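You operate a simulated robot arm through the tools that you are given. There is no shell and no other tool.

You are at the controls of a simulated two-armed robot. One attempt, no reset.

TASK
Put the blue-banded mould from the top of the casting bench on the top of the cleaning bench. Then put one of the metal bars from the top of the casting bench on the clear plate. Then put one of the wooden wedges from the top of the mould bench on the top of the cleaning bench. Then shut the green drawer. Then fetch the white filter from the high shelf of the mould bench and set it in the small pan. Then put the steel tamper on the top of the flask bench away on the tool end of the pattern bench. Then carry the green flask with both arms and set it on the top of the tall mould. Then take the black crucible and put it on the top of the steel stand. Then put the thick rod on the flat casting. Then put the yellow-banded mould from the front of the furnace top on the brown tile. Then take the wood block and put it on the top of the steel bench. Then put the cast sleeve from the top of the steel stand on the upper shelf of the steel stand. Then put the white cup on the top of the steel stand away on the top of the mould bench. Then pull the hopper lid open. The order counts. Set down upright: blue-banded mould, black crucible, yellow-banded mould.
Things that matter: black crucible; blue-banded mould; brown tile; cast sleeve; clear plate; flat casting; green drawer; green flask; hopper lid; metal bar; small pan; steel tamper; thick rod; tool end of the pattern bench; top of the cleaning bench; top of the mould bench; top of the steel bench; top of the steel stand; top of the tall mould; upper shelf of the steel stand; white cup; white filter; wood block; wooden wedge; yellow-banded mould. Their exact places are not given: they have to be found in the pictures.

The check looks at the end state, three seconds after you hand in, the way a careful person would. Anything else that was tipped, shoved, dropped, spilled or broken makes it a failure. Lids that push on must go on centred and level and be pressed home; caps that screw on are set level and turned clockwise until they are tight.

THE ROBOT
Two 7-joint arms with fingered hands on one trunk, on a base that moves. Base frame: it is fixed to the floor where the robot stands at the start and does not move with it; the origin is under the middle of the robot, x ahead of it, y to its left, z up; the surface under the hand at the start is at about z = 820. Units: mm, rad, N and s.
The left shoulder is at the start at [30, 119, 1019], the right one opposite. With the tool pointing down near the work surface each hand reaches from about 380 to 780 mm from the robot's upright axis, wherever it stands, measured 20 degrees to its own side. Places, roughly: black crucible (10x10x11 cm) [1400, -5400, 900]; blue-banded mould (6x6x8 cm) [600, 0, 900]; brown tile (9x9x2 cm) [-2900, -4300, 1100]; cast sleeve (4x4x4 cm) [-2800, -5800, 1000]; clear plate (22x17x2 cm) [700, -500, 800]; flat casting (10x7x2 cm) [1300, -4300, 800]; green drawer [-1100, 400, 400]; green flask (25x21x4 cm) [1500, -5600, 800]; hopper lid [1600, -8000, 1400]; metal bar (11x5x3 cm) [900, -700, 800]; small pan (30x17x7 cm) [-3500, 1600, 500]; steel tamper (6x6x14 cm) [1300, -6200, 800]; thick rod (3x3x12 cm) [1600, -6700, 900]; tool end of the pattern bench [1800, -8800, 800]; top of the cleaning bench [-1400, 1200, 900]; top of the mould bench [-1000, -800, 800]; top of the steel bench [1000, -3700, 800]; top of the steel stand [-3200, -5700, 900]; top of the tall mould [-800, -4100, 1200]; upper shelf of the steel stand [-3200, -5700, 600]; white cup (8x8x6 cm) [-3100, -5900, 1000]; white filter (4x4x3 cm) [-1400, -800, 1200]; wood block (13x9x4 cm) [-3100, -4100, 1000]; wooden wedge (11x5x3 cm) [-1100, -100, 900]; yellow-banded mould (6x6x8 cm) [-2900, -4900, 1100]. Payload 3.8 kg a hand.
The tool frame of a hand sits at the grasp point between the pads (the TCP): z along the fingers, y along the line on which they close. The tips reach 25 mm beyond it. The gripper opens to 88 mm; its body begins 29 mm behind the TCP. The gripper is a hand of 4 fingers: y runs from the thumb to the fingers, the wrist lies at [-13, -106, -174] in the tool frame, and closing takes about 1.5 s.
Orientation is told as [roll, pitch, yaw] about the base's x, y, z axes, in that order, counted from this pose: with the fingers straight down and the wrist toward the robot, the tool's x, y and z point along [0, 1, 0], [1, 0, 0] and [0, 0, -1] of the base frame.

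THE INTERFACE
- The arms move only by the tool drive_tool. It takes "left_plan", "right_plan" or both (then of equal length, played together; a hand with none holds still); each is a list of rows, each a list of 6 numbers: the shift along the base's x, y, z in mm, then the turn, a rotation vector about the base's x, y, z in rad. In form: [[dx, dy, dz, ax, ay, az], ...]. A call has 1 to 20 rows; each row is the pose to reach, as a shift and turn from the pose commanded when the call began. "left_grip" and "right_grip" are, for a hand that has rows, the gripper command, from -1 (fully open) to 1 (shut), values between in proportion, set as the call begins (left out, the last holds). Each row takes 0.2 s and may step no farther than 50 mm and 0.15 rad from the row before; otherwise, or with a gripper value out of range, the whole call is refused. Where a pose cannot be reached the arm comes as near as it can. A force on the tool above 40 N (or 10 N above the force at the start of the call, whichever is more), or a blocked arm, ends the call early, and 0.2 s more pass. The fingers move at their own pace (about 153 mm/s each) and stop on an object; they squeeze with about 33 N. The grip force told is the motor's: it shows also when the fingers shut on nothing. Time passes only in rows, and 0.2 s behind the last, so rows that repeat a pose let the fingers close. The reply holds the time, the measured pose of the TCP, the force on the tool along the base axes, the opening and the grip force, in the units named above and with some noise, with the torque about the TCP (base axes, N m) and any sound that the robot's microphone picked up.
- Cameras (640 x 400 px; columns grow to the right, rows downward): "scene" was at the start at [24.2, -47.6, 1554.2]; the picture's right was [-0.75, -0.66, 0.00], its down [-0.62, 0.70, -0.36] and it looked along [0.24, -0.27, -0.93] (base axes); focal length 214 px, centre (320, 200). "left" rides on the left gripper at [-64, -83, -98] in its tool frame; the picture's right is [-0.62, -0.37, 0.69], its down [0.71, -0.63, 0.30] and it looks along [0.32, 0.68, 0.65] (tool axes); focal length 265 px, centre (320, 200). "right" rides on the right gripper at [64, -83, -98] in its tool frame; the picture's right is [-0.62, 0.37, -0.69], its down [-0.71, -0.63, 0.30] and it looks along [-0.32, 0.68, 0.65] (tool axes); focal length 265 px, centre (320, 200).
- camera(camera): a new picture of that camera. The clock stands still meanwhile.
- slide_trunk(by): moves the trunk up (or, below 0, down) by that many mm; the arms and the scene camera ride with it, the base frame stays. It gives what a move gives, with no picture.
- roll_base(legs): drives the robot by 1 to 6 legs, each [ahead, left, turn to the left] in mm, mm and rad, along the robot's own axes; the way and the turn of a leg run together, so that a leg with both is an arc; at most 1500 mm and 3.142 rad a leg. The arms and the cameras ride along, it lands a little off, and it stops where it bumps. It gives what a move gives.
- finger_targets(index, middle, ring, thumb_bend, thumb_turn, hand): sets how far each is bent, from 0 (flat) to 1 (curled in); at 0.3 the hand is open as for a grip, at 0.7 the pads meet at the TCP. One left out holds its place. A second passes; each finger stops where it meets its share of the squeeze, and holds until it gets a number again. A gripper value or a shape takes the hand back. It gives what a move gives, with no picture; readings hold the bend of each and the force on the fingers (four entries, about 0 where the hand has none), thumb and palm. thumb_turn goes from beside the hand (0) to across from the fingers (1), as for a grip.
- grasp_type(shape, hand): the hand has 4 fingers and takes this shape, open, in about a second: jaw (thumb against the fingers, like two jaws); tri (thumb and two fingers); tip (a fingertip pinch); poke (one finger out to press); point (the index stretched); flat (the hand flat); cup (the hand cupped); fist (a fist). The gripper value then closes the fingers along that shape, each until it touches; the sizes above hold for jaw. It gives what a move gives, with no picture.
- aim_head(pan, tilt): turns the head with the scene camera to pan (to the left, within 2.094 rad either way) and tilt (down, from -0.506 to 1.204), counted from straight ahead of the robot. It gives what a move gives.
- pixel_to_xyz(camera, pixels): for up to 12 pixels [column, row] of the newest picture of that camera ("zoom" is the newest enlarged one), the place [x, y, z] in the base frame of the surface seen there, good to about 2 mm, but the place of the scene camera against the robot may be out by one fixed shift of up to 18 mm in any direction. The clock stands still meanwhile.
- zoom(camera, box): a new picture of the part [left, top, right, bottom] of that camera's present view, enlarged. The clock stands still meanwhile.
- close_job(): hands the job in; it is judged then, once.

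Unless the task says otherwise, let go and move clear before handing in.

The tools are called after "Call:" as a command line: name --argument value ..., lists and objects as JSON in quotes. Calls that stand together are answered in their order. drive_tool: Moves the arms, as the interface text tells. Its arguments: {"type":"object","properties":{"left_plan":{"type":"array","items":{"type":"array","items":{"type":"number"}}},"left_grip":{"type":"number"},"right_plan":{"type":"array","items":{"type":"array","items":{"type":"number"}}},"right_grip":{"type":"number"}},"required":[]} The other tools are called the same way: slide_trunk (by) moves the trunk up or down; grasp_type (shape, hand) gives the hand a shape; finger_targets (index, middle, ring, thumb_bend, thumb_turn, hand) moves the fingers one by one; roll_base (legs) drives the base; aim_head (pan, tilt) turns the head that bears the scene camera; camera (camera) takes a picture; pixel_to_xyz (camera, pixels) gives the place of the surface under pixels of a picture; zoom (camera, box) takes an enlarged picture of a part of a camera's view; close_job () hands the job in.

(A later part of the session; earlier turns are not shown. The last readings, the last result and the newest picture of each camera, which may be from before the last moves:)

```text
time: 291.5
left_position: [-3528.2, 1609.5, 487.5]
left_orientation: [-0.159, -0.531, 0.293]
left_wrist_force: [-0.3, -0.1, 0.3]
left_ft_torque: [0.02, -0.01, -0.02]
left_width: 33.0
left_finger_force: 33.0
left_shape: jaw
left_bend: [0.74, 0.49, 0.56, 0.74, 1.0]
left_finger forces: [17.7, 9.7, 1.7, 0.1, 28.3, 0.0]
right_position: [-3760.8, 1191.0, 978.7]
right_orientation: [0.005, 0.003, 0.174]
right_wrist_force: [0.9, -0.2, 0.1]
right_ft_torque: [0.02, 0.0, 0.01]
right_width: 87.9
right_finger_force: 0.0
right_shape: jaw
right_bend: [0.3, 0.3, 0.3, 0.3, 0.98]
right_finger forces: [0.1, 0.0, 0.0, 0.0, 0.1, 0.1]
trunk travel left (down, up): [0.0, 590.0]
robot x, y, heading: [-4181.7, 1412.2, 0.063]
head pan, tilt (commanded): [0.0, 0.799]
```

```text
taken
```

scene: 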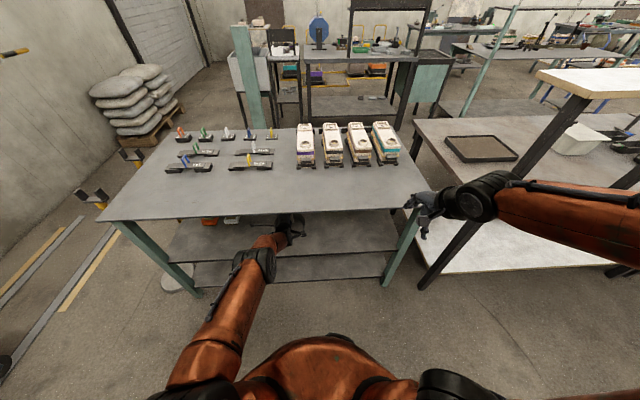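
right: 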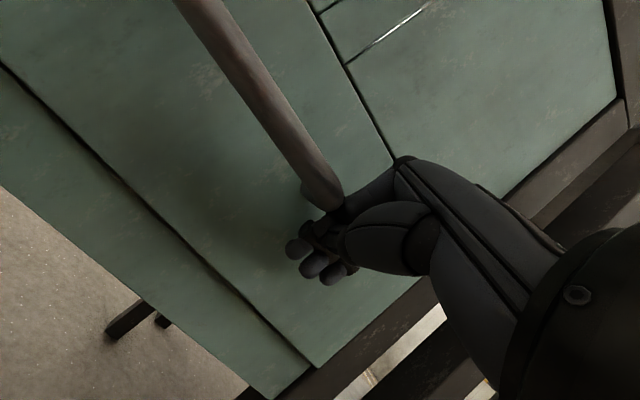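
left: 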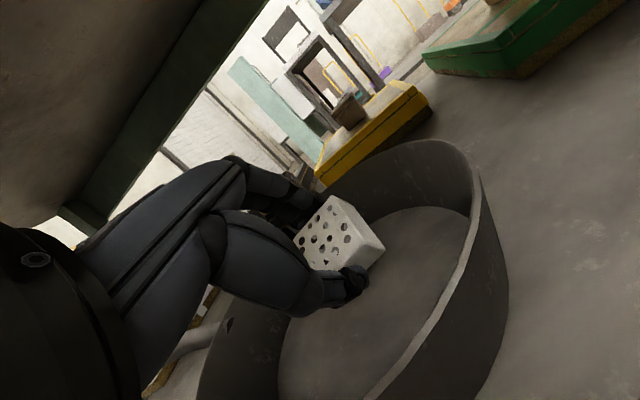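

The filter hangs just above the pan floor. Opening partly (to ≈46 mm) so the thumb doesn't strike the pan.

Call:
drive_tool --left_plan '[[0, 0, 0, 0, 0, 0], [0, 0, 0, 0, 0, 0], [0, 0, 0, 0, 0, 0], [0, 0, 0, 0, 0, 0]]' --left_grip -0.05

Call:
camera --camera "left"

```text
time: 292.5
left_position: [-3529.7, 1609.5, 488.3]
left_orientation: [-0.158, -0.529, 0.292]
left_wrist_force: [0.2, -0.8, 0.3]
left_ft_torque: [0.0, -0.01, 0.02]
left_width: 45.7
left_finger_force: 0.0
left_shape: jaw
left_bend: [0.74, 0.44, 0.4, 0.68, 1.0]
left_finger forces: [0.0, 0.0, 0.0, 0.0, 0.0, 0.0]
right_position: [-3760.5, 1191.1, 978.4]
right_orientation: [0.004, 0.001, 0.173]
right_wrist_force: [-0.2, 0.3, -0.6]
right_ft_torque: [0.04, 0.03, -0.02]
right_width: 87.8
right_finger_force: 0.0
right_shape: jaw
right_bend: [0.3, 0.3, 0.3, 0.3, 0.98]
right_finger forces: [0.1, 0.1, 0.0, 0.1, 0.0, 0.1]
trunk travel left (down, up): [0.0, 590.0]
robot x, y, heading: [-4184.0, 1409.7, 0.064]
head pan, tilt (commanded): [0.0, 0.799]
```

```text
taken
```

left: 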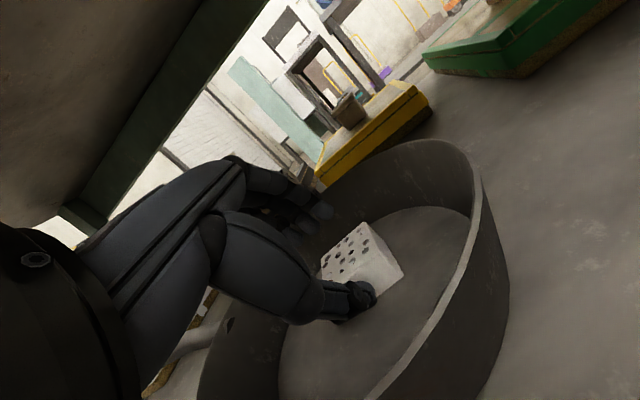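

The filter lies flat in the pan. Raising the hand and then withdrawing with the base.

Call:
drive_tool --left_plan '[[0, 0, 10, 0, 0, 0], [0, 0, 30, 0, 0, 0], [0, 0, 50, 0, 0, 0], [0, 0, 70, 0, 0, 0]]'

Call:
camera --camera "left"

```text
time: 293.5
left_position: [-3533.3, 1607.3, 550.8]
left_orientation: [-0.159, -0.519, 0.291]
left_wrist_force: [-0.3, -1.1, -1.2]
left_ft_torque: [0.01, -0.01, -0.01]
left_width: 45.9
left_finger_force: 0.0
left_shape: jaw
left_bend: [0.74, 0.43, 0.4, 0.68, 1.0]
left_finger forces: [0.0, 0.1, 0.0, 0.1, 0.1, 0.1]
right_position: [-3761.8, 1192.4, 979.2]
right_orientation: [0.006, 0.003, 0.173]
right_wrist_force: [-0.9, -0.7, 0.7]
right_ft_torque: [-0.01, 0.04, -0.02]
right_width: 87.5
right_finger_force: 0.1
right_shape: jaw
right_bend: [0.3, 0.3, 0.3, 0.3, 0.98]
right_finger forces: [0.0, 0.0, 0.0, 0.0, 0.1, 0.0]
trunk travel left (down, up): [0.0, 590.0]
robot x, y, heading: [-4183.7, 1409.8, 0.063]
head pan, tilt (commanded): [0.0, 0.799]
```

```text
taken
```

left: 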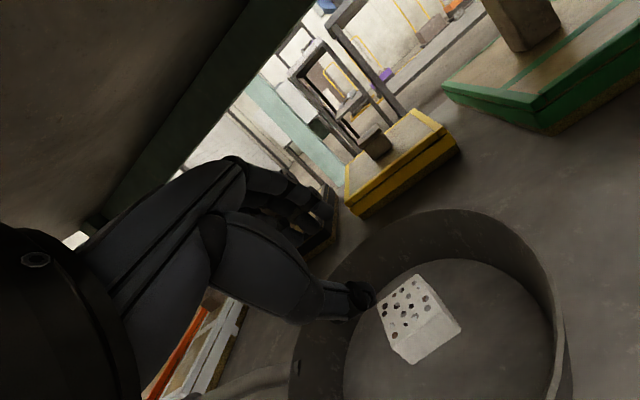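

The filter sits in the pan. Withdrawing straight back with the base.

Call:
roll_base --legs '[[-230, 0, 0]]'

Call:
drive_tool --left_plan '[[-20, 10, 40, 0, 0.05, 0], [-40, 20, 80, 0, 0.1, 0], [-60, 30, 120, 0, 0.16, 0], [-80, 40, 160, 0, 0.22, 0], [-100, 45, 200, 0, 0.28, 0], [-110, 50, 240, 0, 0.34, 0], [-120, 55, 280, 0, 0.4, 0], [-130, 60, 320, 0, 0.46, 0], [-130, 60, 360, 0, 0.52, 0]]' --left_grip -1

Call:
camera --camera "scene"

```text
time: 295.2
left_position: [-3758.8, 1594.0, 555.7]
left_orientation: [-0.161, -0.53, 0.291]
left_wrist_force: [0.2, -0.3, 0.4]
left_ft_torque: [0.03, 0.01, 0.01]
left_width: 46.1
left_finger_force: 0.1
left_shape: jaw
left_bend: [0.74, 0.43, 0.4, 0.68, 1.0]
left_finger forces: [0.0, 0.1, 0.0, 0.1, 0.0, 0.0]
right_position: [-3992.4, 1177.2, 979.4]
right_orientation: [0.006, 0.002, 0.171]
right_wrist_force: [-0.4, 0.0, -0.3]
right_ft_torque: [0.01, -0.01, 0.01]
right_width: 87.7
right_finger_force: 0.0
right_shape: jaw
right_bend: [0.3, 0.3, 0.3, 0.3, 0.98]
right_finger forces: [0.1, 0.1, 0.1, 0.0, 0.0, 0.0]
trunk travel left (down, up): [0.0, 590.0]
robot x, y, heading: [-4415.9, 1396.3, 0.062]
head pan, tilt (commanded): [0.0, 0.799]
```

```text
time: 297.2
left_position: [-3889.1, 1652.3, 913.2]
left_orientation: [-0.019, -0.028, 0.25]
left_wrist_force: [-0.1, 0.1, 0.7]
left_ft_torque: [0.0, 0.03, 0.0]
left_width: 88.0
left_finger_force: 0.1
left_shape: jaw
left_bend: [0.3, 0.3, 0.3, 0.3, 0.98]
left_finger forces: [0.0, 0.0, 0.0, 0.0, 0.0, 0.0]
right_position: [-3992.1, 1176.4, 979.4]
right_orientation: [0.006, 0.002, 0.173]
right_wrist_force: [0.2, 0.4, 0.0]
right_ft_torque: [0.04, 0.03, -0.03]
right_width: 87.9
right_finger_force: 0.1
right_shape: jaw
right_bend: [0.3, 0.3, 0.3, 0.3, 0.98]
right_finger forces: [0.0, 0.0, 0.0, 0.0, 0.0, 0.1]
trunk travel left (down, up): [0.0, 590.0]
robot x, y, heading: [-4412.9, 1395.0, 0.057]
head pan, tilt (commanded): [0.0, 0.799]
```

```text
taken
```

scene: 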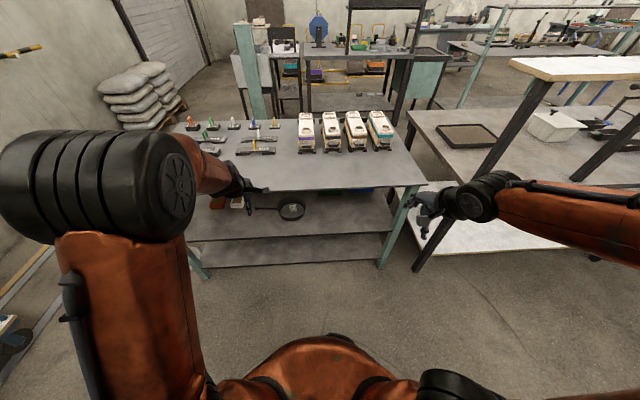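

Filter visible in the pan. Next is the steel tamper far away at (1300,-6200). Raising the trunk and looking down the rear aisle (to the right).

Call:
slide_trunk --by 400

Call:
aim_head --pan -1.6 --tilt 0.5

Call:
camera --camera "scene"

```text
time: 301.0
left_position: [-3888.1, 1651.9, 1313.1]
left_orientation: [-0.017, -0.027, 0.249]
left_wrist_force: [0.3, 0.1, -1.3]
left_ft_torque: [0.01, -0.01, 0.02]
left_width: 87.7
left_finger_force: 0.1
left_shape: jaw
left_bend: [0.3, 0.3, 0.3, 0.3, 0.98]
left_finger forces: [0.1, 0.1, 0.0, 0.0, 0.1, 0.1]
right_position: [-3993.6, 1176.6, 1379.8]
right_orientation: [0.006, 0.003, 0.172]
right_wrist_force: [-0.4, 0.4, 1.2]
right_ft_torque: [0.0, -0.02, 0.02]
right_width: 87.4
right_finger_force: 0.1
right_shape: jaw
right_bend: [0.3, 0.3, 0.3, 0.3, 0.98]
right_finger forces: [0.0, 0.1, 0.1, 0.0, 0.0, 0.0]
trunk travel left (down, up): [-400.0, 190.0]
robot x, y, heading: [-4412.1, 1401.6, 0.06]
head pan, tilt (commanded): [0.0, 0.799]
```

```text
time: 302.7
left_position: [-3888.2, 1652.7, 1312.7]
left_orientation: [-0.015, -0.028, 0.251]
left_wrist_force: [-0.3, -1.0, -0.7]
left_ft_torque: [-0.01, -0.01, 0.01]
left_width: 87.5
left_finger_force: 0.1
left_shape: jaw
left_bend: [0.3, 0.3, 0.3, 0.3, 0.98]
left_finger forces: [0.0, 0.1, 0.0, 0.1, 0.0, 0.0]
right_position: [-3992.6, 1176.8, 1379.1]
right_orientation: [0.007, 0.0, 0.172]
right_wrist_force: [0.2, -0.6, 0.2]
right_ft_torque: [-0.01, -0.01, -0.03]
right_width: 87.9
right_finger_force: 0.1
right_shape: jaw
right_bend: [0.3, 0.3, 0.3, 0.3, 0.98]
right_finger forces: [0.0, 0.0, 0.1, 0.0, 0.0, 0.0]
trunk travel left (down, up): [-400.0, 190.0]
robot x, y, heading: [-4413.6, 1396.1, 0.052]
head pan, tilt (commanded): [-1.6, 0.499]
```

```text
taken
```

scene: 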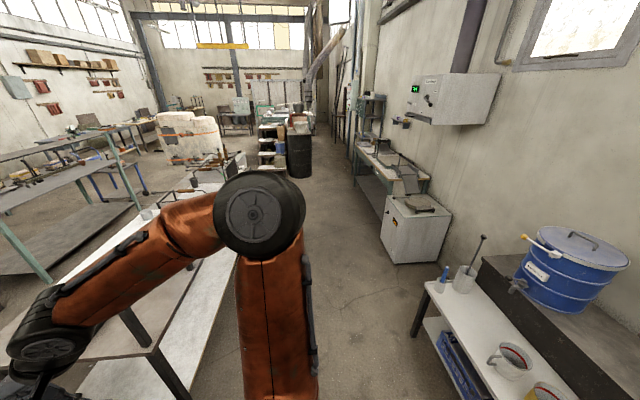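

Call:
pixel_to_xyz --camera "scene" --pixels '[[330, 200], [385, 245], [360, 185], [310, 178], [290, 176], [270, 168], [245, 172], [325, 160], [240, 270], [410, 335], [345, 300], [232, 168]]'

Call:
zoom --camera "scene" --box '[140, 80, 440, 260]'

```text
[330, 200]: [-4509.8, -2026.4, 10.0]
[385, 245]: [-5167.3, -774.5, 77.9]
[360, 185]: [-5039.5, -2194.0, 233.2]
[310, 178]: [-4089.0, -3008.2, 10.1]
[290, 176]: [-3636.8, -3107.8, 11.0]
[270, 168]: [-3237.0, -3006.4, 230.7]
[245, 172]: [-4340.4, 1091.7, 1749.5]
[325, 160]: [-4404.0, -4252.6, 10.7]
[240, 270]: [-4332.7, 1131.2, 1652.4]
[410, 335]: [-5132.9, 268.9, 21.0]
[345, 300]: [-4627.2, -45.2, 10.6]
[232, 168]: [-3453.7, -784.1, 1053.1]
```

```text
2.13 times, centred on (290, 170) of scene
```

zoom: 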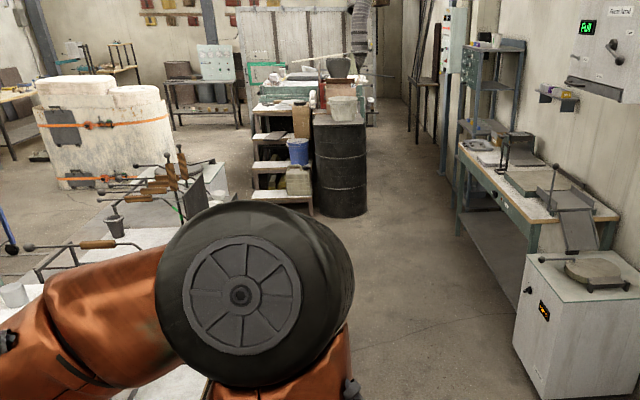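

The aisle down to y≈-2450 is free; then +x between the melting cabinet (y≥-1960) and the step shelf (y≤-2950). Raising the trunk fully so the hands clear everything, then driving in steps.

Call:
slide_trunk --by 185

Call:
roll_base --legs '[[40, 0, -0.055], [0, -1400, 0], [0, -1300, 0]]'

Call:
aim_head --pan -0.9 --tilt 0.6

Call:
camera --camera "scene"

```text
time: 304.8
left_position: [-3888.3, 1652.8, 1499.1]
left_orientation: [-0.017, -0.027, 0.25]
left_wrist_force: [1.4, -0.5, 0.1]
left_ft_torque: [-0.02, 0.01, 0.0]
left_width: 88.0
left_finger_force: 0.0
left_shape: jaw
left_bend: [0.3, 0.3, 0.3, 0.3, 0.98]
left_finger forces: [0.0, 0.0, 0.1, 0.0, 0.0, 0.0]
right_position: [-3992.7, 1177.4, 1564.2]
right_orientation: [0.004, 0.002, 0.172]
right_wrist_force: [0.4, 0.5, -0.3]
right_ft_torque: [0.03, 0.0, -0.01]
right_width: 87.9
right_finger_force: 0.1
right_shape: jaw
right_bend: [0.3, 0.3, 0.3, 0.3, 0.98]
right_finger forces: [0.1, 0.0, 0.0, 0.1, 0.1, 0.0]
trunk travel left (down, up): [-585.0, 5.0]
robot x, y, heading: [-4413.6, 1396.6, 0.061]
head pan, tilt (commanded): [-1.6, 0.499]
```

```text
time: 318.4
left_position: [-3818.6, -1079.2, 1499.1]
left_orientation: [-0.019, -0.028, 0.208]
left_wrist_force: [-0.7, -0.1, 0.5]
left_ft_torque: [0.04, 0.0, 0.0]
left_width: 88.0
left_finger_force: 0.0
left_shape: jaw
left_bend: [0.3, 0.3, 0.3, 0.3, 0.98]
left_finger forces: [0.1, 0.1, 0.1, 0.2, 0.1, 0.1]
right_position: [-3942.5, -1552.8, 1564.6]
right_orientation: [0.006, 0.003, 0.13]
right_wrist_force: [0.2, -0.7, 0.7]
right_ft_torque: [0.0, 0.01, 0.0]
right_width: 87.8
right_finger_force: 0.0
right_shape: jaw
right_bend: [0.3, 0.3, 0.3, 0.3, 0.98]
right_finger forces: [0.0, 0.1, 0.0, 0.0, 0.0, 0.0]
trunk travel left (down, up): [-585.0, 5.0]
robot x, y, heading: [-4354.4, -1313.5, 0.016]
head pan, tilt (commanded): [-1.6, 0.499]
```

```text
time: 319.5
left_position: [-3818.4, -1080.3, 1498.2]
left_orientation: [-0.015, -0.028, 0.208]
left_wrist_force: [1.2, 0.0, -0.5]
left_ft_torque: [0.01, -0.01, 0.0]
left_width: 87.9
left_finger_force: 0.0
left_shape: jaw
left_bend: [0.3, 0.3, 0.3, 0.3, 0.98]
left_finger forces: [0.0, 0.0, 0.1, 0.0, 0.0, 0.0]
right_position: [-3943.7, -1553.5, 1564.6]
right_orientation: [0.006, 0.001, 0.13]
right_wrist_force: [-0.2, -0.3, -0.1]
right_ft_torque: [-0.02, 0.01, -0.01]
right_width: 87.9
right_finger_force: 0.1
right_shape: jaw
right_bend: [0.3, 0.3, 0.3, 0.3, 0.98]
right_finger forces: [0.0, 0.1, 0.1, 0.1, 0.0, 0.1]
trunk travel left (down, up): [-585.0, 5.0]
robot x, y, heading: [-4349.0, -1311.8, 0.019]
head pan, tilt (commanded): [-0.901, 0.6]
```

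```text
taken
```

scene: 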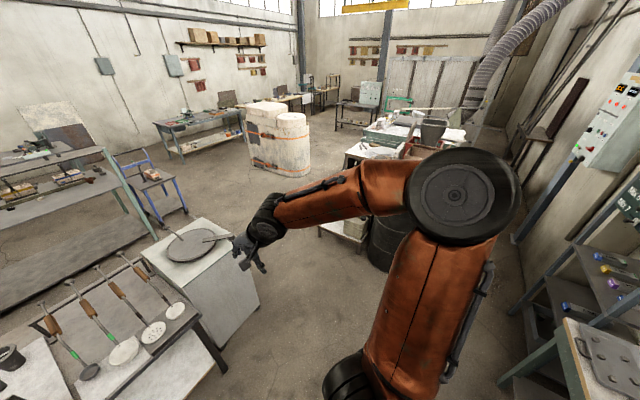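

Measuring the gap between the white cabinet ((258,300)) and the step shelf/drum ((335,235),(375,270)).

Call:
pixel_to_xyz --camera "scene" --pixels '[[258, 300], [210, 375], [322, 232], [352, 250], [375, 268], [300, 250], [270, 205], [300, 170], [185, 215], [250, 165], [330, 150], [240, 270]]'

```text
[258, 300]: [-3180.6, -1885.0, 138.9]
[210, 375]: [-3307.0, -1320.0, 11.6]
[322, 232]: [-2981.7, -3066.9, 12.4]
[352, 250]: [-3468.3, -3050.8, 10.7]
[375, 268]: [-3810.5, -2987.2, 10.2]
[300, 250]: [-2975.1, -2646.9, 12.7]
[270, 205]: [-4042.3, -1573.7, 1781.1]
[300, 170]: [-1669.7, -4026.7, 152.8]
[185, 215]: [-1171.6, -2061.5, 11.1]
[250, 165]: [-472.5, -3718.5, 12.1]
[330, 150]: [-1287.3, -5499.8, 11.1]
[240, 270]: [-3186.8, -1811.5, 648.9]
```

Corridor y∈(-1890,-2990) is open. Driving down and across to x≈-150 at y≈-2610.

Call:
roll_base --legs '[[0, -1130, -0.015], [1400, -80, 0], [1400, -90, 0]]'

Call:
roll_base --legs '[[1400, 0, 0]]'

Call:
aim_head --pan -0.9 --tilt 0.5

Call:
camera --camera "scene"

```text
time: 338.4
left_position: [-1020.2, -2434.1, 1498.9]
left_orientation: [-0.015, -0.027, 0.193]
left_wrist_force: [-0.7, -1.1, 0.2]
left_ft_torque: [0.01, -0.01, 0.03]
left_width: 87.8
left_finger_force: 0.0
left_shape: jaw
left_bend: [0.3, 0.3, 0.3, 0.3, 0.98]
left_finger forces: [0.0, 0.0, 0.0, 0.0, 0.1, 0.0]
right_position: [-1154.2, -2905.3, 1564.4]
right_orientation: [0.004, 0.001, 0.114]
right_wrist_force: [0.3, -0.1, -0.2]
right_ft_torque: [-0.02, 0.0, 0.0]
right_width: 87.6
right_finger_force: 0.1
right_shape: jaw
right_bend: [0.3, 0.3, 0.3, 0.3, 0.98]
right_finger forces: [0.0, 0.0, 0.0, 0.0, 0.0, 0.0]
trunk travel left (down, up): [-585.0, 5.0]
robot x, y, heading: [-1559.8, -2658.8, 0.003]
head pan, tilt (commanded): [-0.901, 0.6]
```

```text
time: 345.4
left_position: [373.9, -2402.6, 1498.0]
left_orientation: [-0.016, -0.028, 0.217]
left_wrist_force: [0.6, -0.7, -0.1]
left_ft_torque: [0.0, 0.0, 0.01]
left_width: 88.1
left_finger_force: 0.0
left_shape: jaw
left_bend: [0.3, 0.3, 0.3, 0.3, 0.98]
left_finger forces: [0.1, 0.0, 0.0, 0.1, 0.0, 0.0]
right_position: [254.7, -2875.6, 1564.0]
right_orientation: [0.006, 0.002, 0.139]
right_wrist_force: [-0.4, -0.2, 0.1]
right_ft_torque: [-0.06, 0.03, -0.01]
right_width: 87.8
right_finger_force: 0.1
right_shape: jaw
right_bend: [0.3, 0.3, 0.3, 0.3, 0.98]
right_finger forces: [0.0, 0.1, 0.1, 0.0, 0.0, 0.1]
trunk travel left (down, up): [-585.0, 5.0]
robot x, y, heading: [-159.7, -2642.3, 0.029]
head pan, tilt (commanded): [-0.901, 0.6]
```

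```text
time: 346.1
left_position: [375.0, -2403.0, 1498.6]
left_orientation: [-0.017, -0.028, 0.218]
left_wrist_force: [-0.2, -0.5, -0.5]
left_ft_torque: [-0.02, 0.02, 0.02]
left_width: 88.2
left_finger_force: 0.1
left_shape: jaw
left_bend: [0.3, 0.3, 0.3, 0.3, 0.98]
left_finger forces: [0.1, 0.0, 0.1, 0.0, 0.0, 0.0]
right_position: [255.3, -2875.9, 1563.9]
right_orientation: [0.005, 0.001, 0.14]
right_wrist_force: [-0.2, 0.6, -0.6]
right_ft_torque: [0.0, -0.05, -0.01]
right_width: 87.9
right_finger_force: 0.2
right_shape: jaw
right_bend: [0.3, 0.3, 0.3, 0.3, 0.98]
right_finger forces: [0.0, 0.0, 0.1, 0.0, 0.0, 0.0]
trunk travel left (down, up): [-585.0, 5.0]
robot x, y, heading: [-160.1, -2641.9, 0.024]
head pan, tilt (commanded): [-0.901, 0.499]
```

```text
taken
```

scene: 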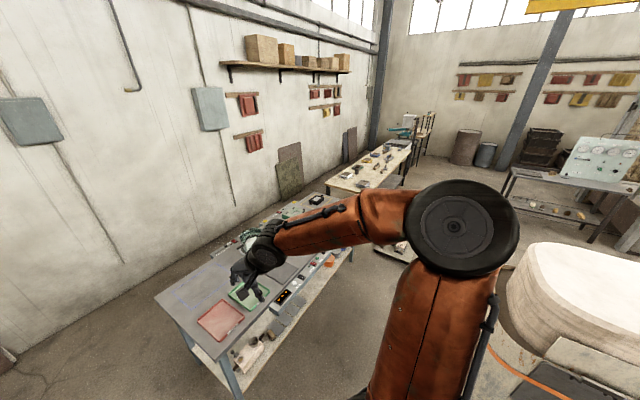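

Ahead-right: the steel bench (left) and further benches at (370,168). Measuring positions.

Call:
pixel_to_xyz --camera "scene" --pixels '[[245, 372], [350, 250], [180, 300], [330, 188], [405, 185], [395, 150], [410, 128], [395, 250], [410, 175], [440, 150], [510, 215], [500, 330]]'

Call:
zoom --camera "scene" --box '[280, 90, 480, 270]'

```text
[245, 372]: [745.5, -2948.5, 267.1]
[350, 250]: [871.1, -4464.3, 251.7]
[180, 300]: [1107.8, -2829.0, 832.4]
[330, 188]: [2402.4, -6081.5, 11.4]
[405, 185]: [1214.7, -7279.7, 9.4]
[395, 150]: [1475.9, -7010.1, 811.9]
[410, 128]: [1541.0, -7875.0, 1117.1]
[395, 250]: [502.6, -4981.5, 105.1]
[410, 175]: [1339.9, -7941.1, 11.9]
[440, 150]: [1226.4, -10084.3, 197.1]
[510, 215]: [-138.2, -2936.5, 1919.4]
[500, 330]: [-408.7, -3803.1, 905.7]
```

```text
2.22 times, centred on (380, 180) of scene
```

zoom: 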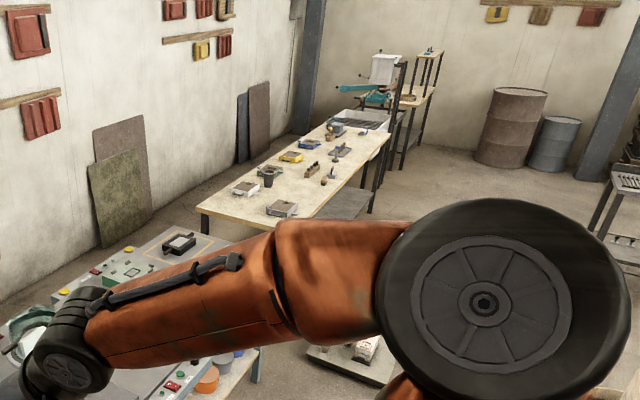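

The flask bench (wooden top) lies ahead near x≈1200–1700, y≈-5300…-7000. Driving down the aisle between steel bench and tall mould.

Call:
roll_base --legs '[[180, -780, -0.024], [130, -800, 0]]'

Call:
aim_head --pan -0.7 --tilt 0.6

Call:
camera --camera "scene"

```text
time: 354.2
left_position: [704.2, -3981.1, 1498.5]
left_orientation: [-0.017, -0.028, 0.181]
left_wrist_force: [0.1, 0.3, 0.4]
left_ft_torque: [0.0, 0.0, 0.01]
left_width: 87.7
left_finger_force: 0.0
left_shape: jaw
left_bend: [0.3, 0.3, 0.3, 0.3, 0.98]
left_finger forces: [0.0, 0.0, 0.0, 0.1, 0.1, 0.0]
right_position: [568.1, -4450.1, 1565.3]
right_orientation: [0.006, 0.0, 0.103]
right_wrist_force: [0.3, 0.3, 0.4]
right_ft_torque: [-0.01, 0.01, -0.01]
right_width: 87.8
right_finger_force: 0.0
right_shape: jaw
right_bend: [0.3, 0.3, 0.3, 0.3, 0.98]
right_finger forces: [0.0, 0.1, 0.0, 0.0, 0.1, 0.1]
trunk travel left (down, up): [-585.0, 5.0]
robot x, y, heading: [160.7, -4203.4, -0.008]
head pan, tilt (commanded): [-0.901, 0.499]
```

```text
time: 355.0
left_position: [705.7, -3983.0, 1498.7]
left_orientation: [-0.016, -0.028, 0.18]
left_wrist_force: [0.1, -0.6, 0.5]
left_ft_torque: [-0.02, 0.01, 0.0]
left_width: 87.6
left_finger_force: 0.0
left_shape: jaw
left_bend: [0.3, 0.3, 0.3, 0.3, 0.98]
left_finger forces: [0.1, 0.0, 0.0, 0.0, 0.1, 0.0]
right_position: [567.6, -4450.5, 1564.4]
right_orientation: [0.004, 0.001, 0.103]
right_wrist_force: [-0.9, 0.6, 0.6]
right_ft_torque: [0.01, 0.0, 0.0]
right_width: 88.0
right_finger_force: 0.0
right_shape: jaw
right_bend: [0.3, 0.3, 0.3, 0.3, 0.98]
right_finger forces: [0.0, 0.0, 0.0, 0.0, 0.1, 0.0]
trunk travel left (down, up): [-585.0, 5.0]
robot x, y, heading: [165.5, -4202.2, -0.007]
head pan, tilt (commanded): [-0.7, 0.6]
```

```text
taken
```

scene: 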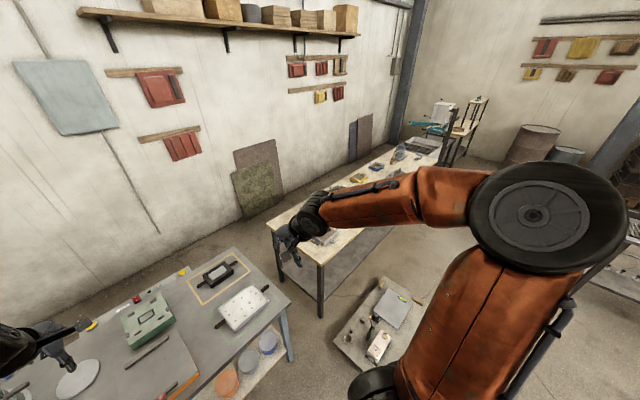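

A low pallet with items is on the floor at (380,320). Measuring it and the flask bench edges.

Call:
pixel_to_xyz --camera "scene" --pixels '[[338, 335], [380, 278], [425, 300], [360, 368], [320, 262], [270, 225], [322, 312], [400, 155], [440, 160], [290, 355], [288, 305], [390, 305]]'

Call:
zoom --camera "scene" --box '[260, 90, 500, 260]'

```text
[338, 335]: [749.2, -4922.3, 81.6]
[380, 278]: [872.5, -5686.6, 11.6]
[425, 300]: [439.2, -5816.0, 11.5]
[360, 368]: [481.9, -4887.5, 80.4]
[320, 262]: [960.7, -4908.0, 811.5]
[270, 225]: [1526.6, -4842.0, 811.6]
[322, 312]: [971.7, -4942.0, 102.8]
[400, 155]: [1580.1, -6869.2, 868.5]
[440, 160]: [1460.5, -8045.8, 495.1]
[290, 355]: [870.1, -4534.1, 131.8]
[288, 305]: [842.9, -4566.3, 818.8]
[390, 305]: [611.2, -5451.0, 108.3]
```

```text
2.35 times, centred on (380, 175) of scene
```

zoom: 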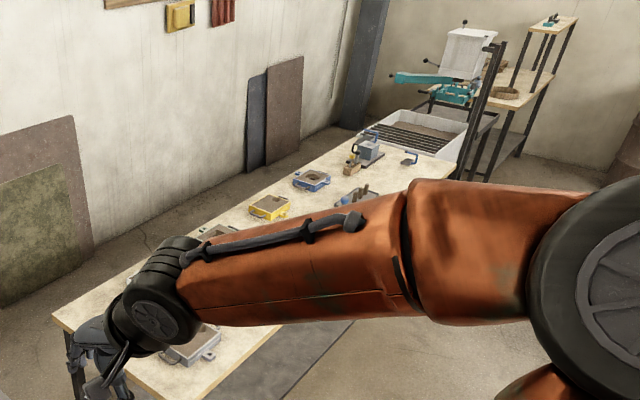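

The pallet covers x≈440…870, y≈-4890…-5820. I'll pass it at x≈100 and stop at y≈-6250 in front of the tamper.

Call:
roll_base --legs '[[-60, -1000, 0], [0, -1050, 0]]'

Call:
aim_head --pan 0.0 --tilt 0.6

Call:
camera --camera "scene"

```text
time: 358.4
left_position: [710.1, -4825.2, 1555.4]
left_orientation: [0.011, -0.152, -0.104]
left_wrist_force: [-0.6, -2.6, 1.4]
left_ft_torque: [0.16, 0.0, 0.08]
left_width: 88.1
left_finger_force: 0.1
left_shape: jaw
left_bend: [0.3, 0.3, 0.3, 0.3, 0.97]
left_finger forces: [0.1, 0.0, 0.0, 0.1, 0.1, 0.0]
right_position: [512.4, -5156.0, 1591.4]
right_orientation: [0.073, -0.107, -0.037]
right_wrist_force: [-1.9, -1.8, 0.0]
right_ft_torque: [0.08, -0.2, -0.01]
right_width: 87.8
right_finger_force: 0.1
right_shape: jaw
right_bend: [0.3, 0.3, 0.3, 0.3, 0.97]
right_finger forces: [0.0, 0.0, 0.0, 0.0, 0.0, 0.0]
trunk travel left (down, up): [-585.0, 5.0]
robot x, y, heading: [134.6, -4905.6, -0.127]
head pan, tilt (commanded): [-0.7, 0.6]
stopped in leg 1: the robot was blocked; the commanded pose is now the measured one
```

```text
time: 359.5
left_position: [691.3, -4709.6, 1503.8]
left_orientation: [-0.041, -0.061, 0.06]
left_wrist_force: [1.7, 1.5, 0.0]
left_ft_torque: [-0.03, 0.04, -0.04]
left_width: 88.0
left_finger_force: 0.1
left_shape: jaw
left_bend: [0.3, 0.3, 0.3, 0.3, 0.98]
left_finger forces: [0.0, 0.1, 0.0, 0.0, 0.0, 0.0]
right_position: [510.0, -5103.7, 1582.6]
right_orientation: [0.016, -0.06, -0.01]
right_wrist_force: [0.6, 1.1, 0.6]
right_ft_torque: [-0.06, 0.0, -0.01]
right_width: 88.0
right_finger_force: 0.0
right_shape: jaw
right_bend: [0.3, 0.3, 0.3, 0.3, 0.97]
right_finger forces: [0.1, 0.0, 0.1, 0.1, 0.0, 0.1]
trunk travel left (down, up): [-585.0, 5.0]
robot x, y, heading: [106.6, -4887.1, -0.082]
head pan, tilt (commanded): [0.0, 0.6]
```

```text
taken
```

scene: 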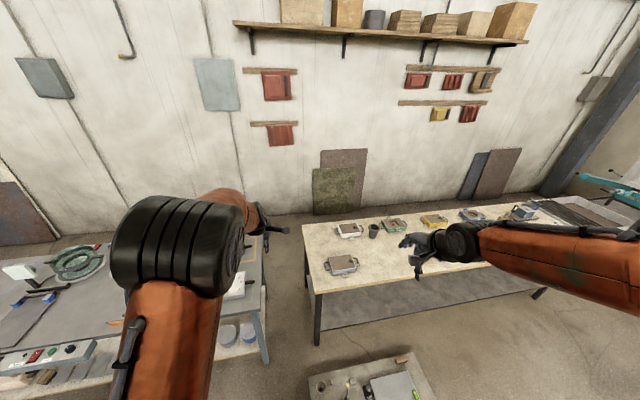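

The base was blocked again near (107,-4887). Looking to the right to see by what.

Call:
aim_head --pan -1.6 --tilt 0.9

Call:
camera --camera "scene"

Call:
aim_head --pan -1.6 --tilt 0.1

Call:
camera --camera "scene"

```text
time: 361.1
left_position: [710.6, -4734.0, 1502.0]
left_orientation: [-0.014, -0.052, 0.064]
left_wrist_force: [0.3, 0.3, 0.4]
left_ft_torque: [0.04, -0.02, -0.02]
left_width: 88.2
left_finger_force: 0.2
left_shape: jaw
left_bend: [0.3, 0.3, 0.3, 0.3, 0.98]
left_finger forces: [0.1, 0.2, 0.0, 0.0, 0.0, 0.0]
right_position: [544.0, -5136.9, 1569.3]
right_orientation: [0.024, -0.041, 0.022]
right_wrist_force: [-0.2, -0.6, -0.7]
right_ft_torque: [0.02, -0.01, 0.02]
right_width: 88.0
right_finger_force: 0.1
right_shape: jaw
right_bend: [0.3, 0.3, 0.3, 0.3, 0.98]
right_finger forces: [0.0, 0.0, 0.0, 0.1, 0.1, 0.1]
trunk travel left (down, up): [-585.0, 5.0]
robot x, y, heading: [124.0, -4887.1, -0.072]
head pan, tilt (commanded): [-1.6, 0.901]
```

```text
taken
```

scene: 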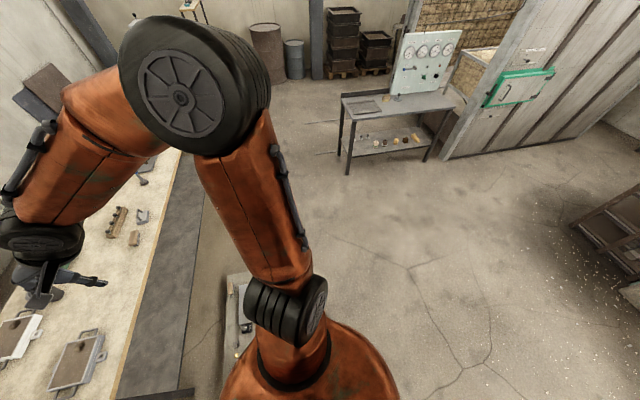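

```text
time: 362.3
left_position: [710.5, -4728.9, 1501.6]
left_orientation: [-0.018, -0.051, 0.067]
left_wrist_force: [-0.8, -0.6, -0.1]
left_ft_torque: [0.03, -0.02, 0.03]
left_width: 87.8
left_finger_force: 0.1
left_shape: jaw
left_bend: [0.3, 0.3, 0.3, 0.3, 0.98]
left_finger forces: [0.0, 0.0, 0.0, 0.0, 0.1, 0.0]
right_position: [544.6, -5130.0, 1567.5]
right_orientation: [0.021, -0.042, 0.021]
right_wrist_force: [-0.2, 0.2, 0.3]
right_ft_torque: [0.02, 0.0, 0.01]
right_width: 87.8
right_finger_force: 0.1
right_shape: jaw
right_bend: [0.3, 0.3, 0.3, 0.3, 0.98]
right_finger forces: [0.0, 0.0, 0.0, 0.0, 0.0, 0.0]
trunk travel left (down, up): [-585.0, 5.0]
robot x, y, heading: [122.3, -4885.3, -0.072]
head pan, tilt (commanded): [-1.6, 0.099]
```

```text
taken
```

scene: 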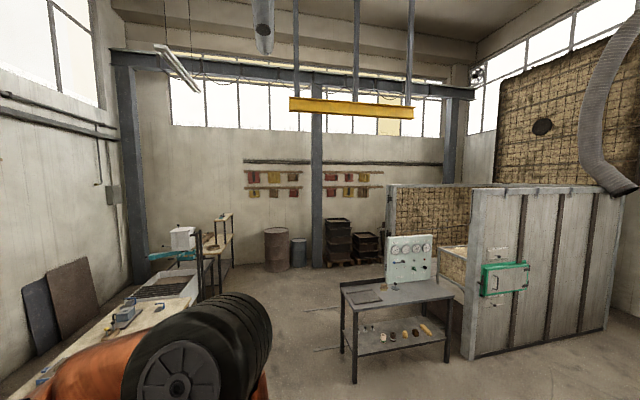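

Nothing overhead nearby. Checking the pallet edge close to the base.

Call:
aim_head --pan -0.9 --tilt 1.2

Call:
camera --camera "scene"

Call:
aim_head --pan -2.09 --tilt 1.1

Call:
camera --camera "scene"

```text
time: 363.6
left_position: [711.1, -4728.2, 1500.6]
left_orientation: [-0.016, -0.052, 0.064]
left_wrist_force: [0.3, 0.7, 0.8]
left_ft_torque: [-0.04, -0.02, -0.01]
left_width: 88.1
left_finger_force: 0.0
left_shape: jaw
left_bend: [0.3, 0.3, 0.3, 0.3, 0.98]
left_finger forces: [0.0, 0.0, 0.0, 0.0, 0.0, 0.0]
right_position: [545.0, -5129.2, 1568.0]
right_orientation: [0.022, -0.042, 0.021]
right_wrist_force: [-0.1, -0.2, 0.4]
right_ft_torque: [0.0, -0.05, -0.04]
right_width: 88.1
right_finger_force: 0.1
right_shape: jaw
right_bend: [0.3, 0.3, 0.3, 0.3, 0.98]
right_finger forces: [0.1, 0.0, 0.0, 0.1, 0.1, 0.0]
trunk travel left (down, up): [-585.0, 5.0]
robot x, y, heading: [118.7, -4883.6, -0.072]
head pan, tilt (commanded): [-0.901, 1.201]
```

```text
taken
```

scene: 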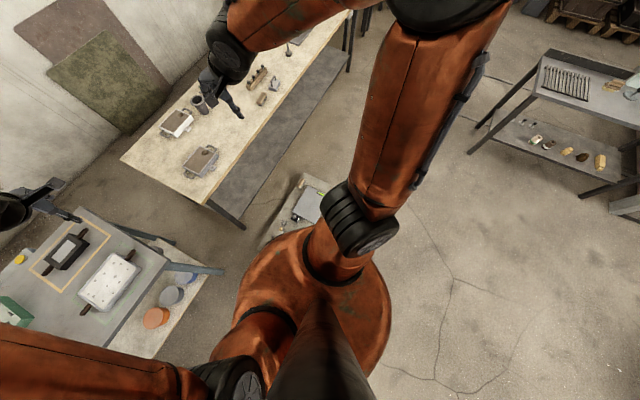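

```text
time: 365.0
left_position: [709.7, -4725.5, 1500.8]
left_orientation: [-0.018, -0.052, 0.064]
left_wrist_force: [-0.3, -0.1, -0.5]
left_ft_torque: [0.03, 0.02, 0.0]
left_width: 87.9
left_finger_force: 0.0
left_shape: jaw
left_bend: [0.3, 0.3, 0.3, 0.3, 0.98]
left_finger forces: [0.0, 0.0, 0.0, 0.0, 0.0, 0.0]
right_position: [544.9, -5129.9, 1569.1]
right_orientation: [0.02, -0.041, 0.023]
right_wrist_force: [-0.5, 0.6, -1.4]
right_ft_torque: [-0.02, -0.02, 0.0]
right_width: 88.1
right_finger_force: 0.0
right_shape: jaw
right_bend: [0.3, 0.3, 0.3, 0.3, 0.98]
right_finger forces: [0.0, 0.0, 0.1, 0.1, 0.1, 0.0]
trunk travel left (down, up): [-585.0, 5.0]
robot x, y, heading: [121.6, -4883.8, -0.072]
head pan, tilt (commanded): [-2.089, 1.1]
```

```text
taken
```

scene: 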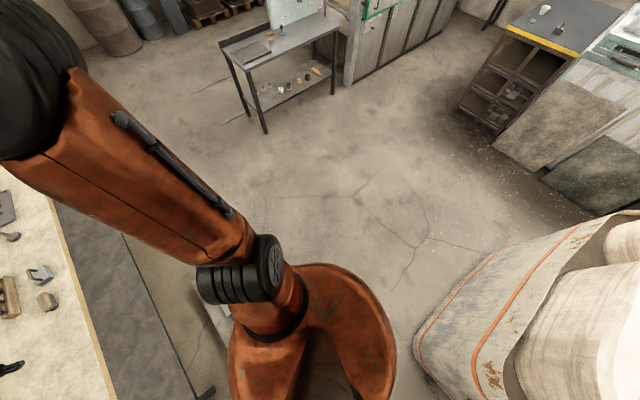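

The tall mould's corner shows at (425,355), quite near. Measuring it and the pallet.

Call:
pixel_to_xyz --camera "scene" --pixels '[[418, 350], [425, 375], [450, 310], [500, 270], [440, 390], [228, 310], [200, 330], [560, 250], [600, 235], [470, 390]]'

```text
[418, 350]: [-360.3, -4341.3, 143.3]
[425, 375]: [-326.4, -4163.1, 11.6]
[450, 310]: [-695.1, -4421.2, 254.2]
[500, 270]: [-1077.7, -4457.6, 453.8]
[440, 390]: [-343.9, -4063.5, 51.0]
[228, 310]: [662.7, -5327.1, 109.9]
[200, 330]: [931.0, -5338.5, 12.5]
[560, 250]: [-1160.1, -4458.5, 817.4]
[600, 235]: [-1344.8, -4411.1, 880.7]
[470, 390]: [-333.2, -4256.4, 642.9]
```

The tall mould is 700 mm away, so that isn't it. Backing off 450 mm (+y) to view the floor where the base stopped.

Call:
roll_base --legs '[[0, 450, 0.07]]'

Call:
aim_head --pan -1.9 --tilt 0.95

Call:
camera --camera "scene"

Call:
aim_head --pan -1.1 --tilt 0.95

Call:
camera --camera "scene"

```text
time: 367.7
left_position: [716.2, -4236.2, 1499.2]
left_orientation: [-0.015, -0.05, 0.138]
left_wrist_force: [0.0, -0.1, -0.7]
left_ft_torque: [0.05, 0.01, -0.02]
left_width: 87.9
left_finger_force: 0.0
left_shape: jaw
left_bend: [0.3, 0.3, 0.3, 0.3, 0.98]
left_finger forces: [0.1, 0.1, 0.0, 0.0, 0.0, 0.0]
right_position: [582.8, -4649.6, 1568.2]
right_orientation: [0.023, -0.039, 0.097]
right_wrist_force: [1.4, 0.8, -0.2]
right_ft_torque: [-0.01, 0.01, -0.02]
right_width: 88.0
right_finger_force: 0.1
right_shape: jaw
right_bend: [0.3, 0.3, 0.3, 0.3, 0.98]
right_finger forces: [0.0, 0.1, 0.1, 0.0, 0.1, 0.0]
trunk travel left (down, up): [-585.0, 5.0]
robot x, y, heading: [132.6, -4436.4, 0.0]
head pan, tilt (commanded): [-2.089, 1.1]
```

```text
time: 368.4
left_position: [714.8, -4233.2, 1499.1]
left_orientation: [-0.017, -0.051, 0.139]
left_wrist_force: [0.4, 0.3, 0.1]
left_ft_torque: [0.01, 0.0, 0.01]
left_width: 88.0
left_finger_force: 0.0
left_shape: jaw
left_bend: [0.3, 0.3, 0.3, 0.3, 0.98]
left_finger forces: [0.0, 0.0, 0.0, 0.0, 0.1, 0.1]
right_position: [579.3, -4647.8, 1568.5]
right_orientation: [0.02, -0.04, 0.097]
right_wrist_force: [-0.7, -0.7, -0.2]
right_ft_torque: [0.01, -0.01, -0.01]
right_width: 88.0
right_finger_force: 0.0
right_shape: jaw
right_bend: [0.3, 0.3, 0.3, 0.3, 0.98]
right_finger forces: [0.0, 0.0, 0.1, 0.1, 0.1, 0.0]
trunk travel left (down, up): [-585.0, 5.0]
robot x, y, heading: [138.1, -4436.4, 0.006]
head pan, tilt (commanded): [-1.901, 0.949]
```

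```text
taken
```

scene: 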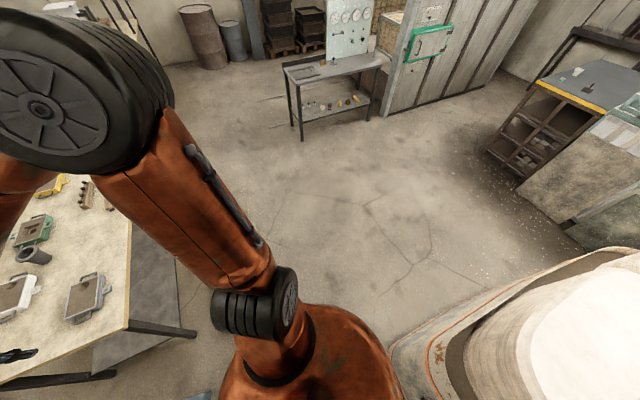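

```text
time: 369.6
left_position: [713.9, -4235.2, 1500.8]
left_orientation: [-0.017, -0.052, 0.139]
left_wrist_force: [0.0, -0.2, 0.5]
left_ft_torque: [-0.04, 0.01, 0.0]
left_width: 87.9
left_finger_force: 0.2
left_shape: jaw
left_bend: [0.3, 0.3, 0.3, 0.3, 0.98]
left_finger forces: [0.0, 0.1, 0.0, 0.0, 0.0, 0.1]
right_position: [579.2, -4647.2, 1568.4]
right_orientation: [0.02, -0.039, 0.095]
right_wrist_force: [0.2, -0.4, -0.2]
right_ft_torque: [-0.03, -0.02, 0.01]
right_width: 88.2
right_finger_force: 0.1
right_shape: jaw
right_bend: [0.3, 0.3, 0.3, 0.3, 0.98]
right_finger forces: [0.1, 0.0, 0.0, 0.0, 0.0, 0.1]
trunk travel left (down, up): [-585.0, 5.0]
robot x, y, heading: [137.3, -4435.5, -0.001]
head pan, tilt (commanded): [-1.1, 0.949]
```

```text
taken
```

scene: 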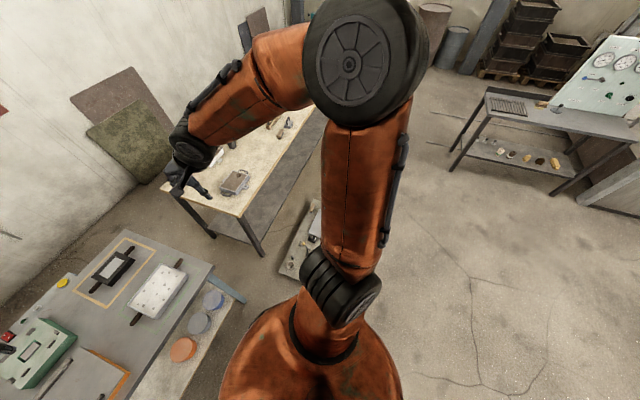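

Call:
pixel_to_xyz --camera "scene" --pixels '[[284, 270], [300, 280], [312, 205], [295, 235], [318, 200], [320, 215], [290, 255], [305, 270], [400, 230], [400, 300]]'

Call:
zoom --camera "scene" --box '[260, 180, 360, 300]'

```text
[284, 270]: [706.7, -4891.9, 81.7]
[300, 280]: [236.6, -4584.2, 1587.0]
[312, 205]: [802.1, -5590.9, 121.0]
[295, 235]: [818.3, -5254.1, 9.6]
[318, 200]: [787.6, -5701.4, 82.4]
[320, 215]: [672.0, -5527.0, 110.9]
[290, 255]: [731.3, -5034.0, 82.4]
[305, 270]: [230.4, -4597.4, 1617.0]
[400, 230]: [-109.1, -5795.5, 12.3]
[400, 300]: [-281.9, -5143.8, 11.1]
```

```text
3.33 times, centred on (310, 240) of scene
```

zoom: 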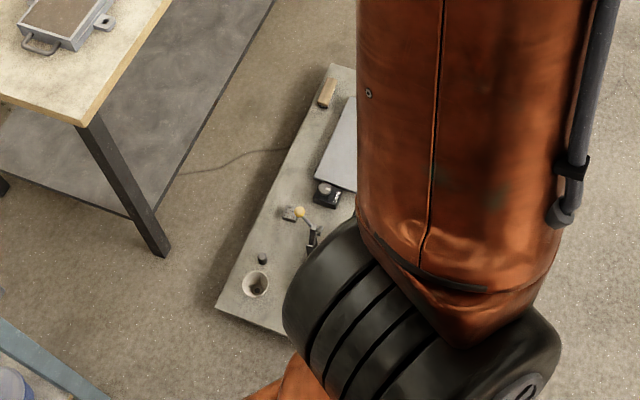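

I suspect the base touched the floor pallet's hidden corner. Returning to the earlier viewpoint to compare the pallet's position pixel by pixel.

Call:
roll_base --legs '[[28, 233, 0]]'

Call:
aim_head --pan -0.7 --tilt 0.6

Call:
camera --camera "scene"

Call:
pixel_to_xyz --camera "scene" --pixels '[[338, 335], [380, 278], [425, 300], [360, 368], [390, 305], [378, 345], [320, 262], [335, 338]]'

```text
time: 371.3
left_position: [740.0, -4005.4, 1499.5]
left_orientation: [-0.017, -0.053, 0.137]
left_wrist_force: [-0.3, -0.2, 0.0]
left_ft_torque: [0.05, -0.01, 0.01]
left_width: 87.7
left_finger_force: 0.1
left_shape: jaw
left_bend: [0.3, 0.3, 0.3, 0.3, 0.98]
left_finger forces: [0.0, 0.0, 0.1, 0.0, 0.1, 0.0]
right_position: [604.5, -4419.6, 1568.5]
right_orientation: [0.024, -0.043, 0.097]
right_wrist_force: [-0.5, 0.4, -0.1]
right_ft_torque: [-0.02, 0.0, 0.01]
right_width: 88.1
right_finger_force: 0.0
right_shape: jaw
right_bend: [0.3, 0.3, 0.3, 0.3, 0.98]
right_finger forces: [0.2, 0.1, 0.0, 0.1, 0.1, 0.0]
trunk travel left (down, up): [-585.0, 5.0]
robot x, y, heading: [164.1, -4204.8, 0.004]
head pan, tilt (commanded): [-1.1, 0.949]
```

```text
time: 372.2
left_position: [739.7, -4000.7, 1500.5]
left_orientation: [-0.018, -0.052, 0.138]
left_wrist_force: [-0.2, -1.0, -0.5]
left_ft_torque: [-0.03, 0.03, -0.02]
left_width: 88.0
left_finger_force: 0.1
left_shape: jaw
left_bend: [0.3, 0.3, 0.3, 0.3, 0.98]
left_finger forces: [0.0, 0.0, 0.1, 0.1, 0.0, 0.0]
right_position: [605.9, -4413.9, 1569.3]
right_orientation: [0.021, -0.041, 0.096]
right_wrist_force: [-0.3, 0.7, 0.0]
right_ft_torque: [-0.02, 0.0, 0.0]
right_width: 87.8
right_finger_force: 0.0
right_shape: jaw
right_bend: [0.3, 0.3, 0.3, 0.3, 0.98]
right_finger forces: [0.0, 0.1, 0.1, 0.0, 0.0, 0.0]
trunk travel left (down, up): [-585.0, 5.0]
robot x, y, heading: [164.2, -4205.4, -0.003]
head pan, tilt (commanded): [-0.7, 0.6]
```

```text
taken
```

scene: 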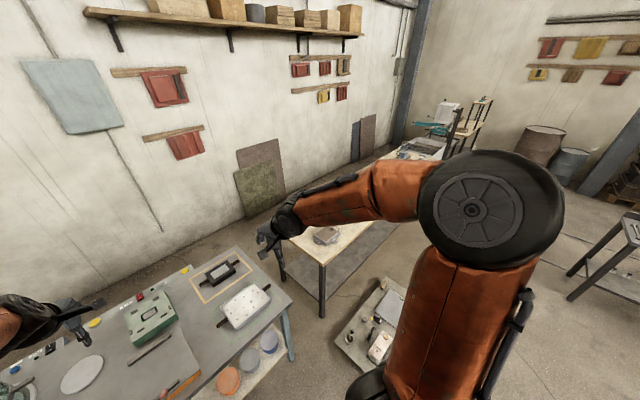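

```text
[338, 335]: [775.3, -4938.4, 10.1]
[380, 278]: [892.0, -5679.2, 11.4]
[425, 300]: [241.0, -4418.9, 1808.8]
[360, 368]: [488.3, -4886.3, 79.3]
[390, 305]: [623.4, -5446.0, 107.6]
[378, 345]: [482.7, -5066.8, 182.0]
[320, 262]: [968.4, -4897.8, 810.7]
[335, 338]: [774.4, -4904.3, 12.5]
```

The pallet has not moved (same pixels give the same places within the view shift). Zooming to understand its full outline.

Call:
zoom --camera "scene" --box '[310, 260, 450, 400]'

```text
2.86 times, centred on (380, 330) of scene
```

zoom: 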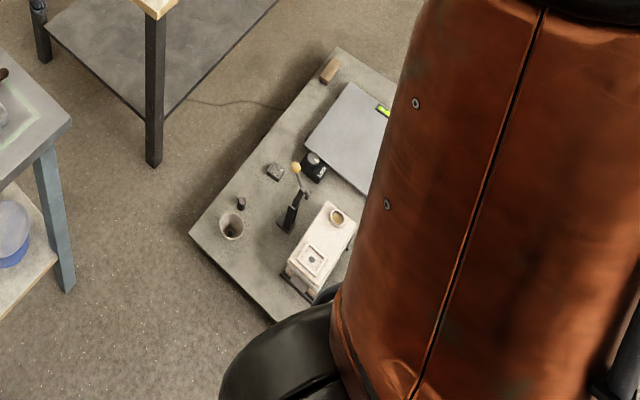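

Call:
pixel_to_xyz --camera "zoom" --pixels '[[195, 236], [230, 272], [268, 312], [338, 52], [270, 140], [395, 82], [320, 250], [330, 285], [340, 230], [300, 190]]'

```text
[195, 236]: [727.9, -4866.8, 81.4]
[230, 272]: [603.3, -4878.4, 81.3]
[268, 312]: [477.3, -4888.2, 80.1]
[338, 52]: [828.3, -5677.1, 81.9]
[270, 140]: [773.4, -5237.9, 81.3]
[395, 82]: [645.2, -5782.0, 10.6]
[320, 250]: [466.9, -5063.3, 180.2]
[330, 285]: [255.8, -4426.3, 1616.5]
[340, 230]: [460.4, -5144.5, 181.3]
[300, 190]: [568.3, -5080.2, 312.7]
```

The pallet's near edge runs from (728,-4867) toward x≈373; the base just grazed its right corner and it did not move. I'll pass at x≈0 instead.

Call:
roll_base --legs '[[-64, -350, 0], [-100, -170, 0]]'

Call:
roll_base --legs '[[0, -700, 0]]'

```text
time: 375.6
left_position: [578.1, -4514.7, 1499.1]
left_orientation: [-0.02, -0.052, 0.142]
left_wrist_force: [-0.3, 1.1, -0.4]
left_ft_torque: [-0.01, 0.02, 0.0]
left_width: 87.8
left_finger_force: 0.0
left_shape: jaw
left_bend: [0.3, 0.3, 0.3, 0.3, 0.98]
left_finger forces: [0.0, 0.0, 0.0, 0.1, 0.1, 0.1]
right_position: [446.2, -4928.9, 1568.0]
right_orientation: [0.018, -0.038, 0.099]
right_wrist_force: [-0.1, 0.3, 0.4]
right_ft_torque: [-0.02, 0.03, -0.04]
right_width: 88.0
right_finger_force: 0.1
right_shape: jaw
right_bend: [0.3, 0.3, 0.3, 0.3, 0.98]
right_finger forces: [0.0, 0.0, 0.0, 0.1, 0.1, 0.0]
trunk travel left (down, up): [-585.0, 5.0]
robot x, y, heading: [1.2, -4721.4, 0.007]
head pan, tilt (commanded): [-0.7, 0.6]
```

```text
time: 379.5
left_position: [581.0, -5222.2, 1500.7]
left_orientation: [-0.018, -0.053, 0.146]
left_wrist_force: [-0.4, 1.0, -0.1]
left_ft_torque: [0.0, 0.0, 0.02]
left_width: 87.8
left_finger_force: 0.0
left_shape: jaw
left_bend: [0.3, 0.3, 0.3, 0.3, 0.98]
left_finger forces: [0.1, 0.0, 0.0, 0.1, 0.0, 0.1]
right_position: [449.2, -5637.9, 1569.9]
right_orientation: [0.022, -0.04, 0.101]
right_wrist_force: [-0.2, 0.9, -0.2]
right_ft_torque: [0.0, -0.01, -0.02]
right_width: 87.9
right_finger_force: 0.1
right_shape: jaw
right_bend: [0.3, 0.3, 0.3, 0.3, 0.98]
right_finger forces: [0.0, 0.0, 0.0, 0.1, 0.1, 0.0]
trunk travel left (down, up): [-585.0, 5.0]
robot x, y, heading: [5.2, -5432.2, 0.009]
head pan, tilt (commanded): [-0.7, 0.6]
```

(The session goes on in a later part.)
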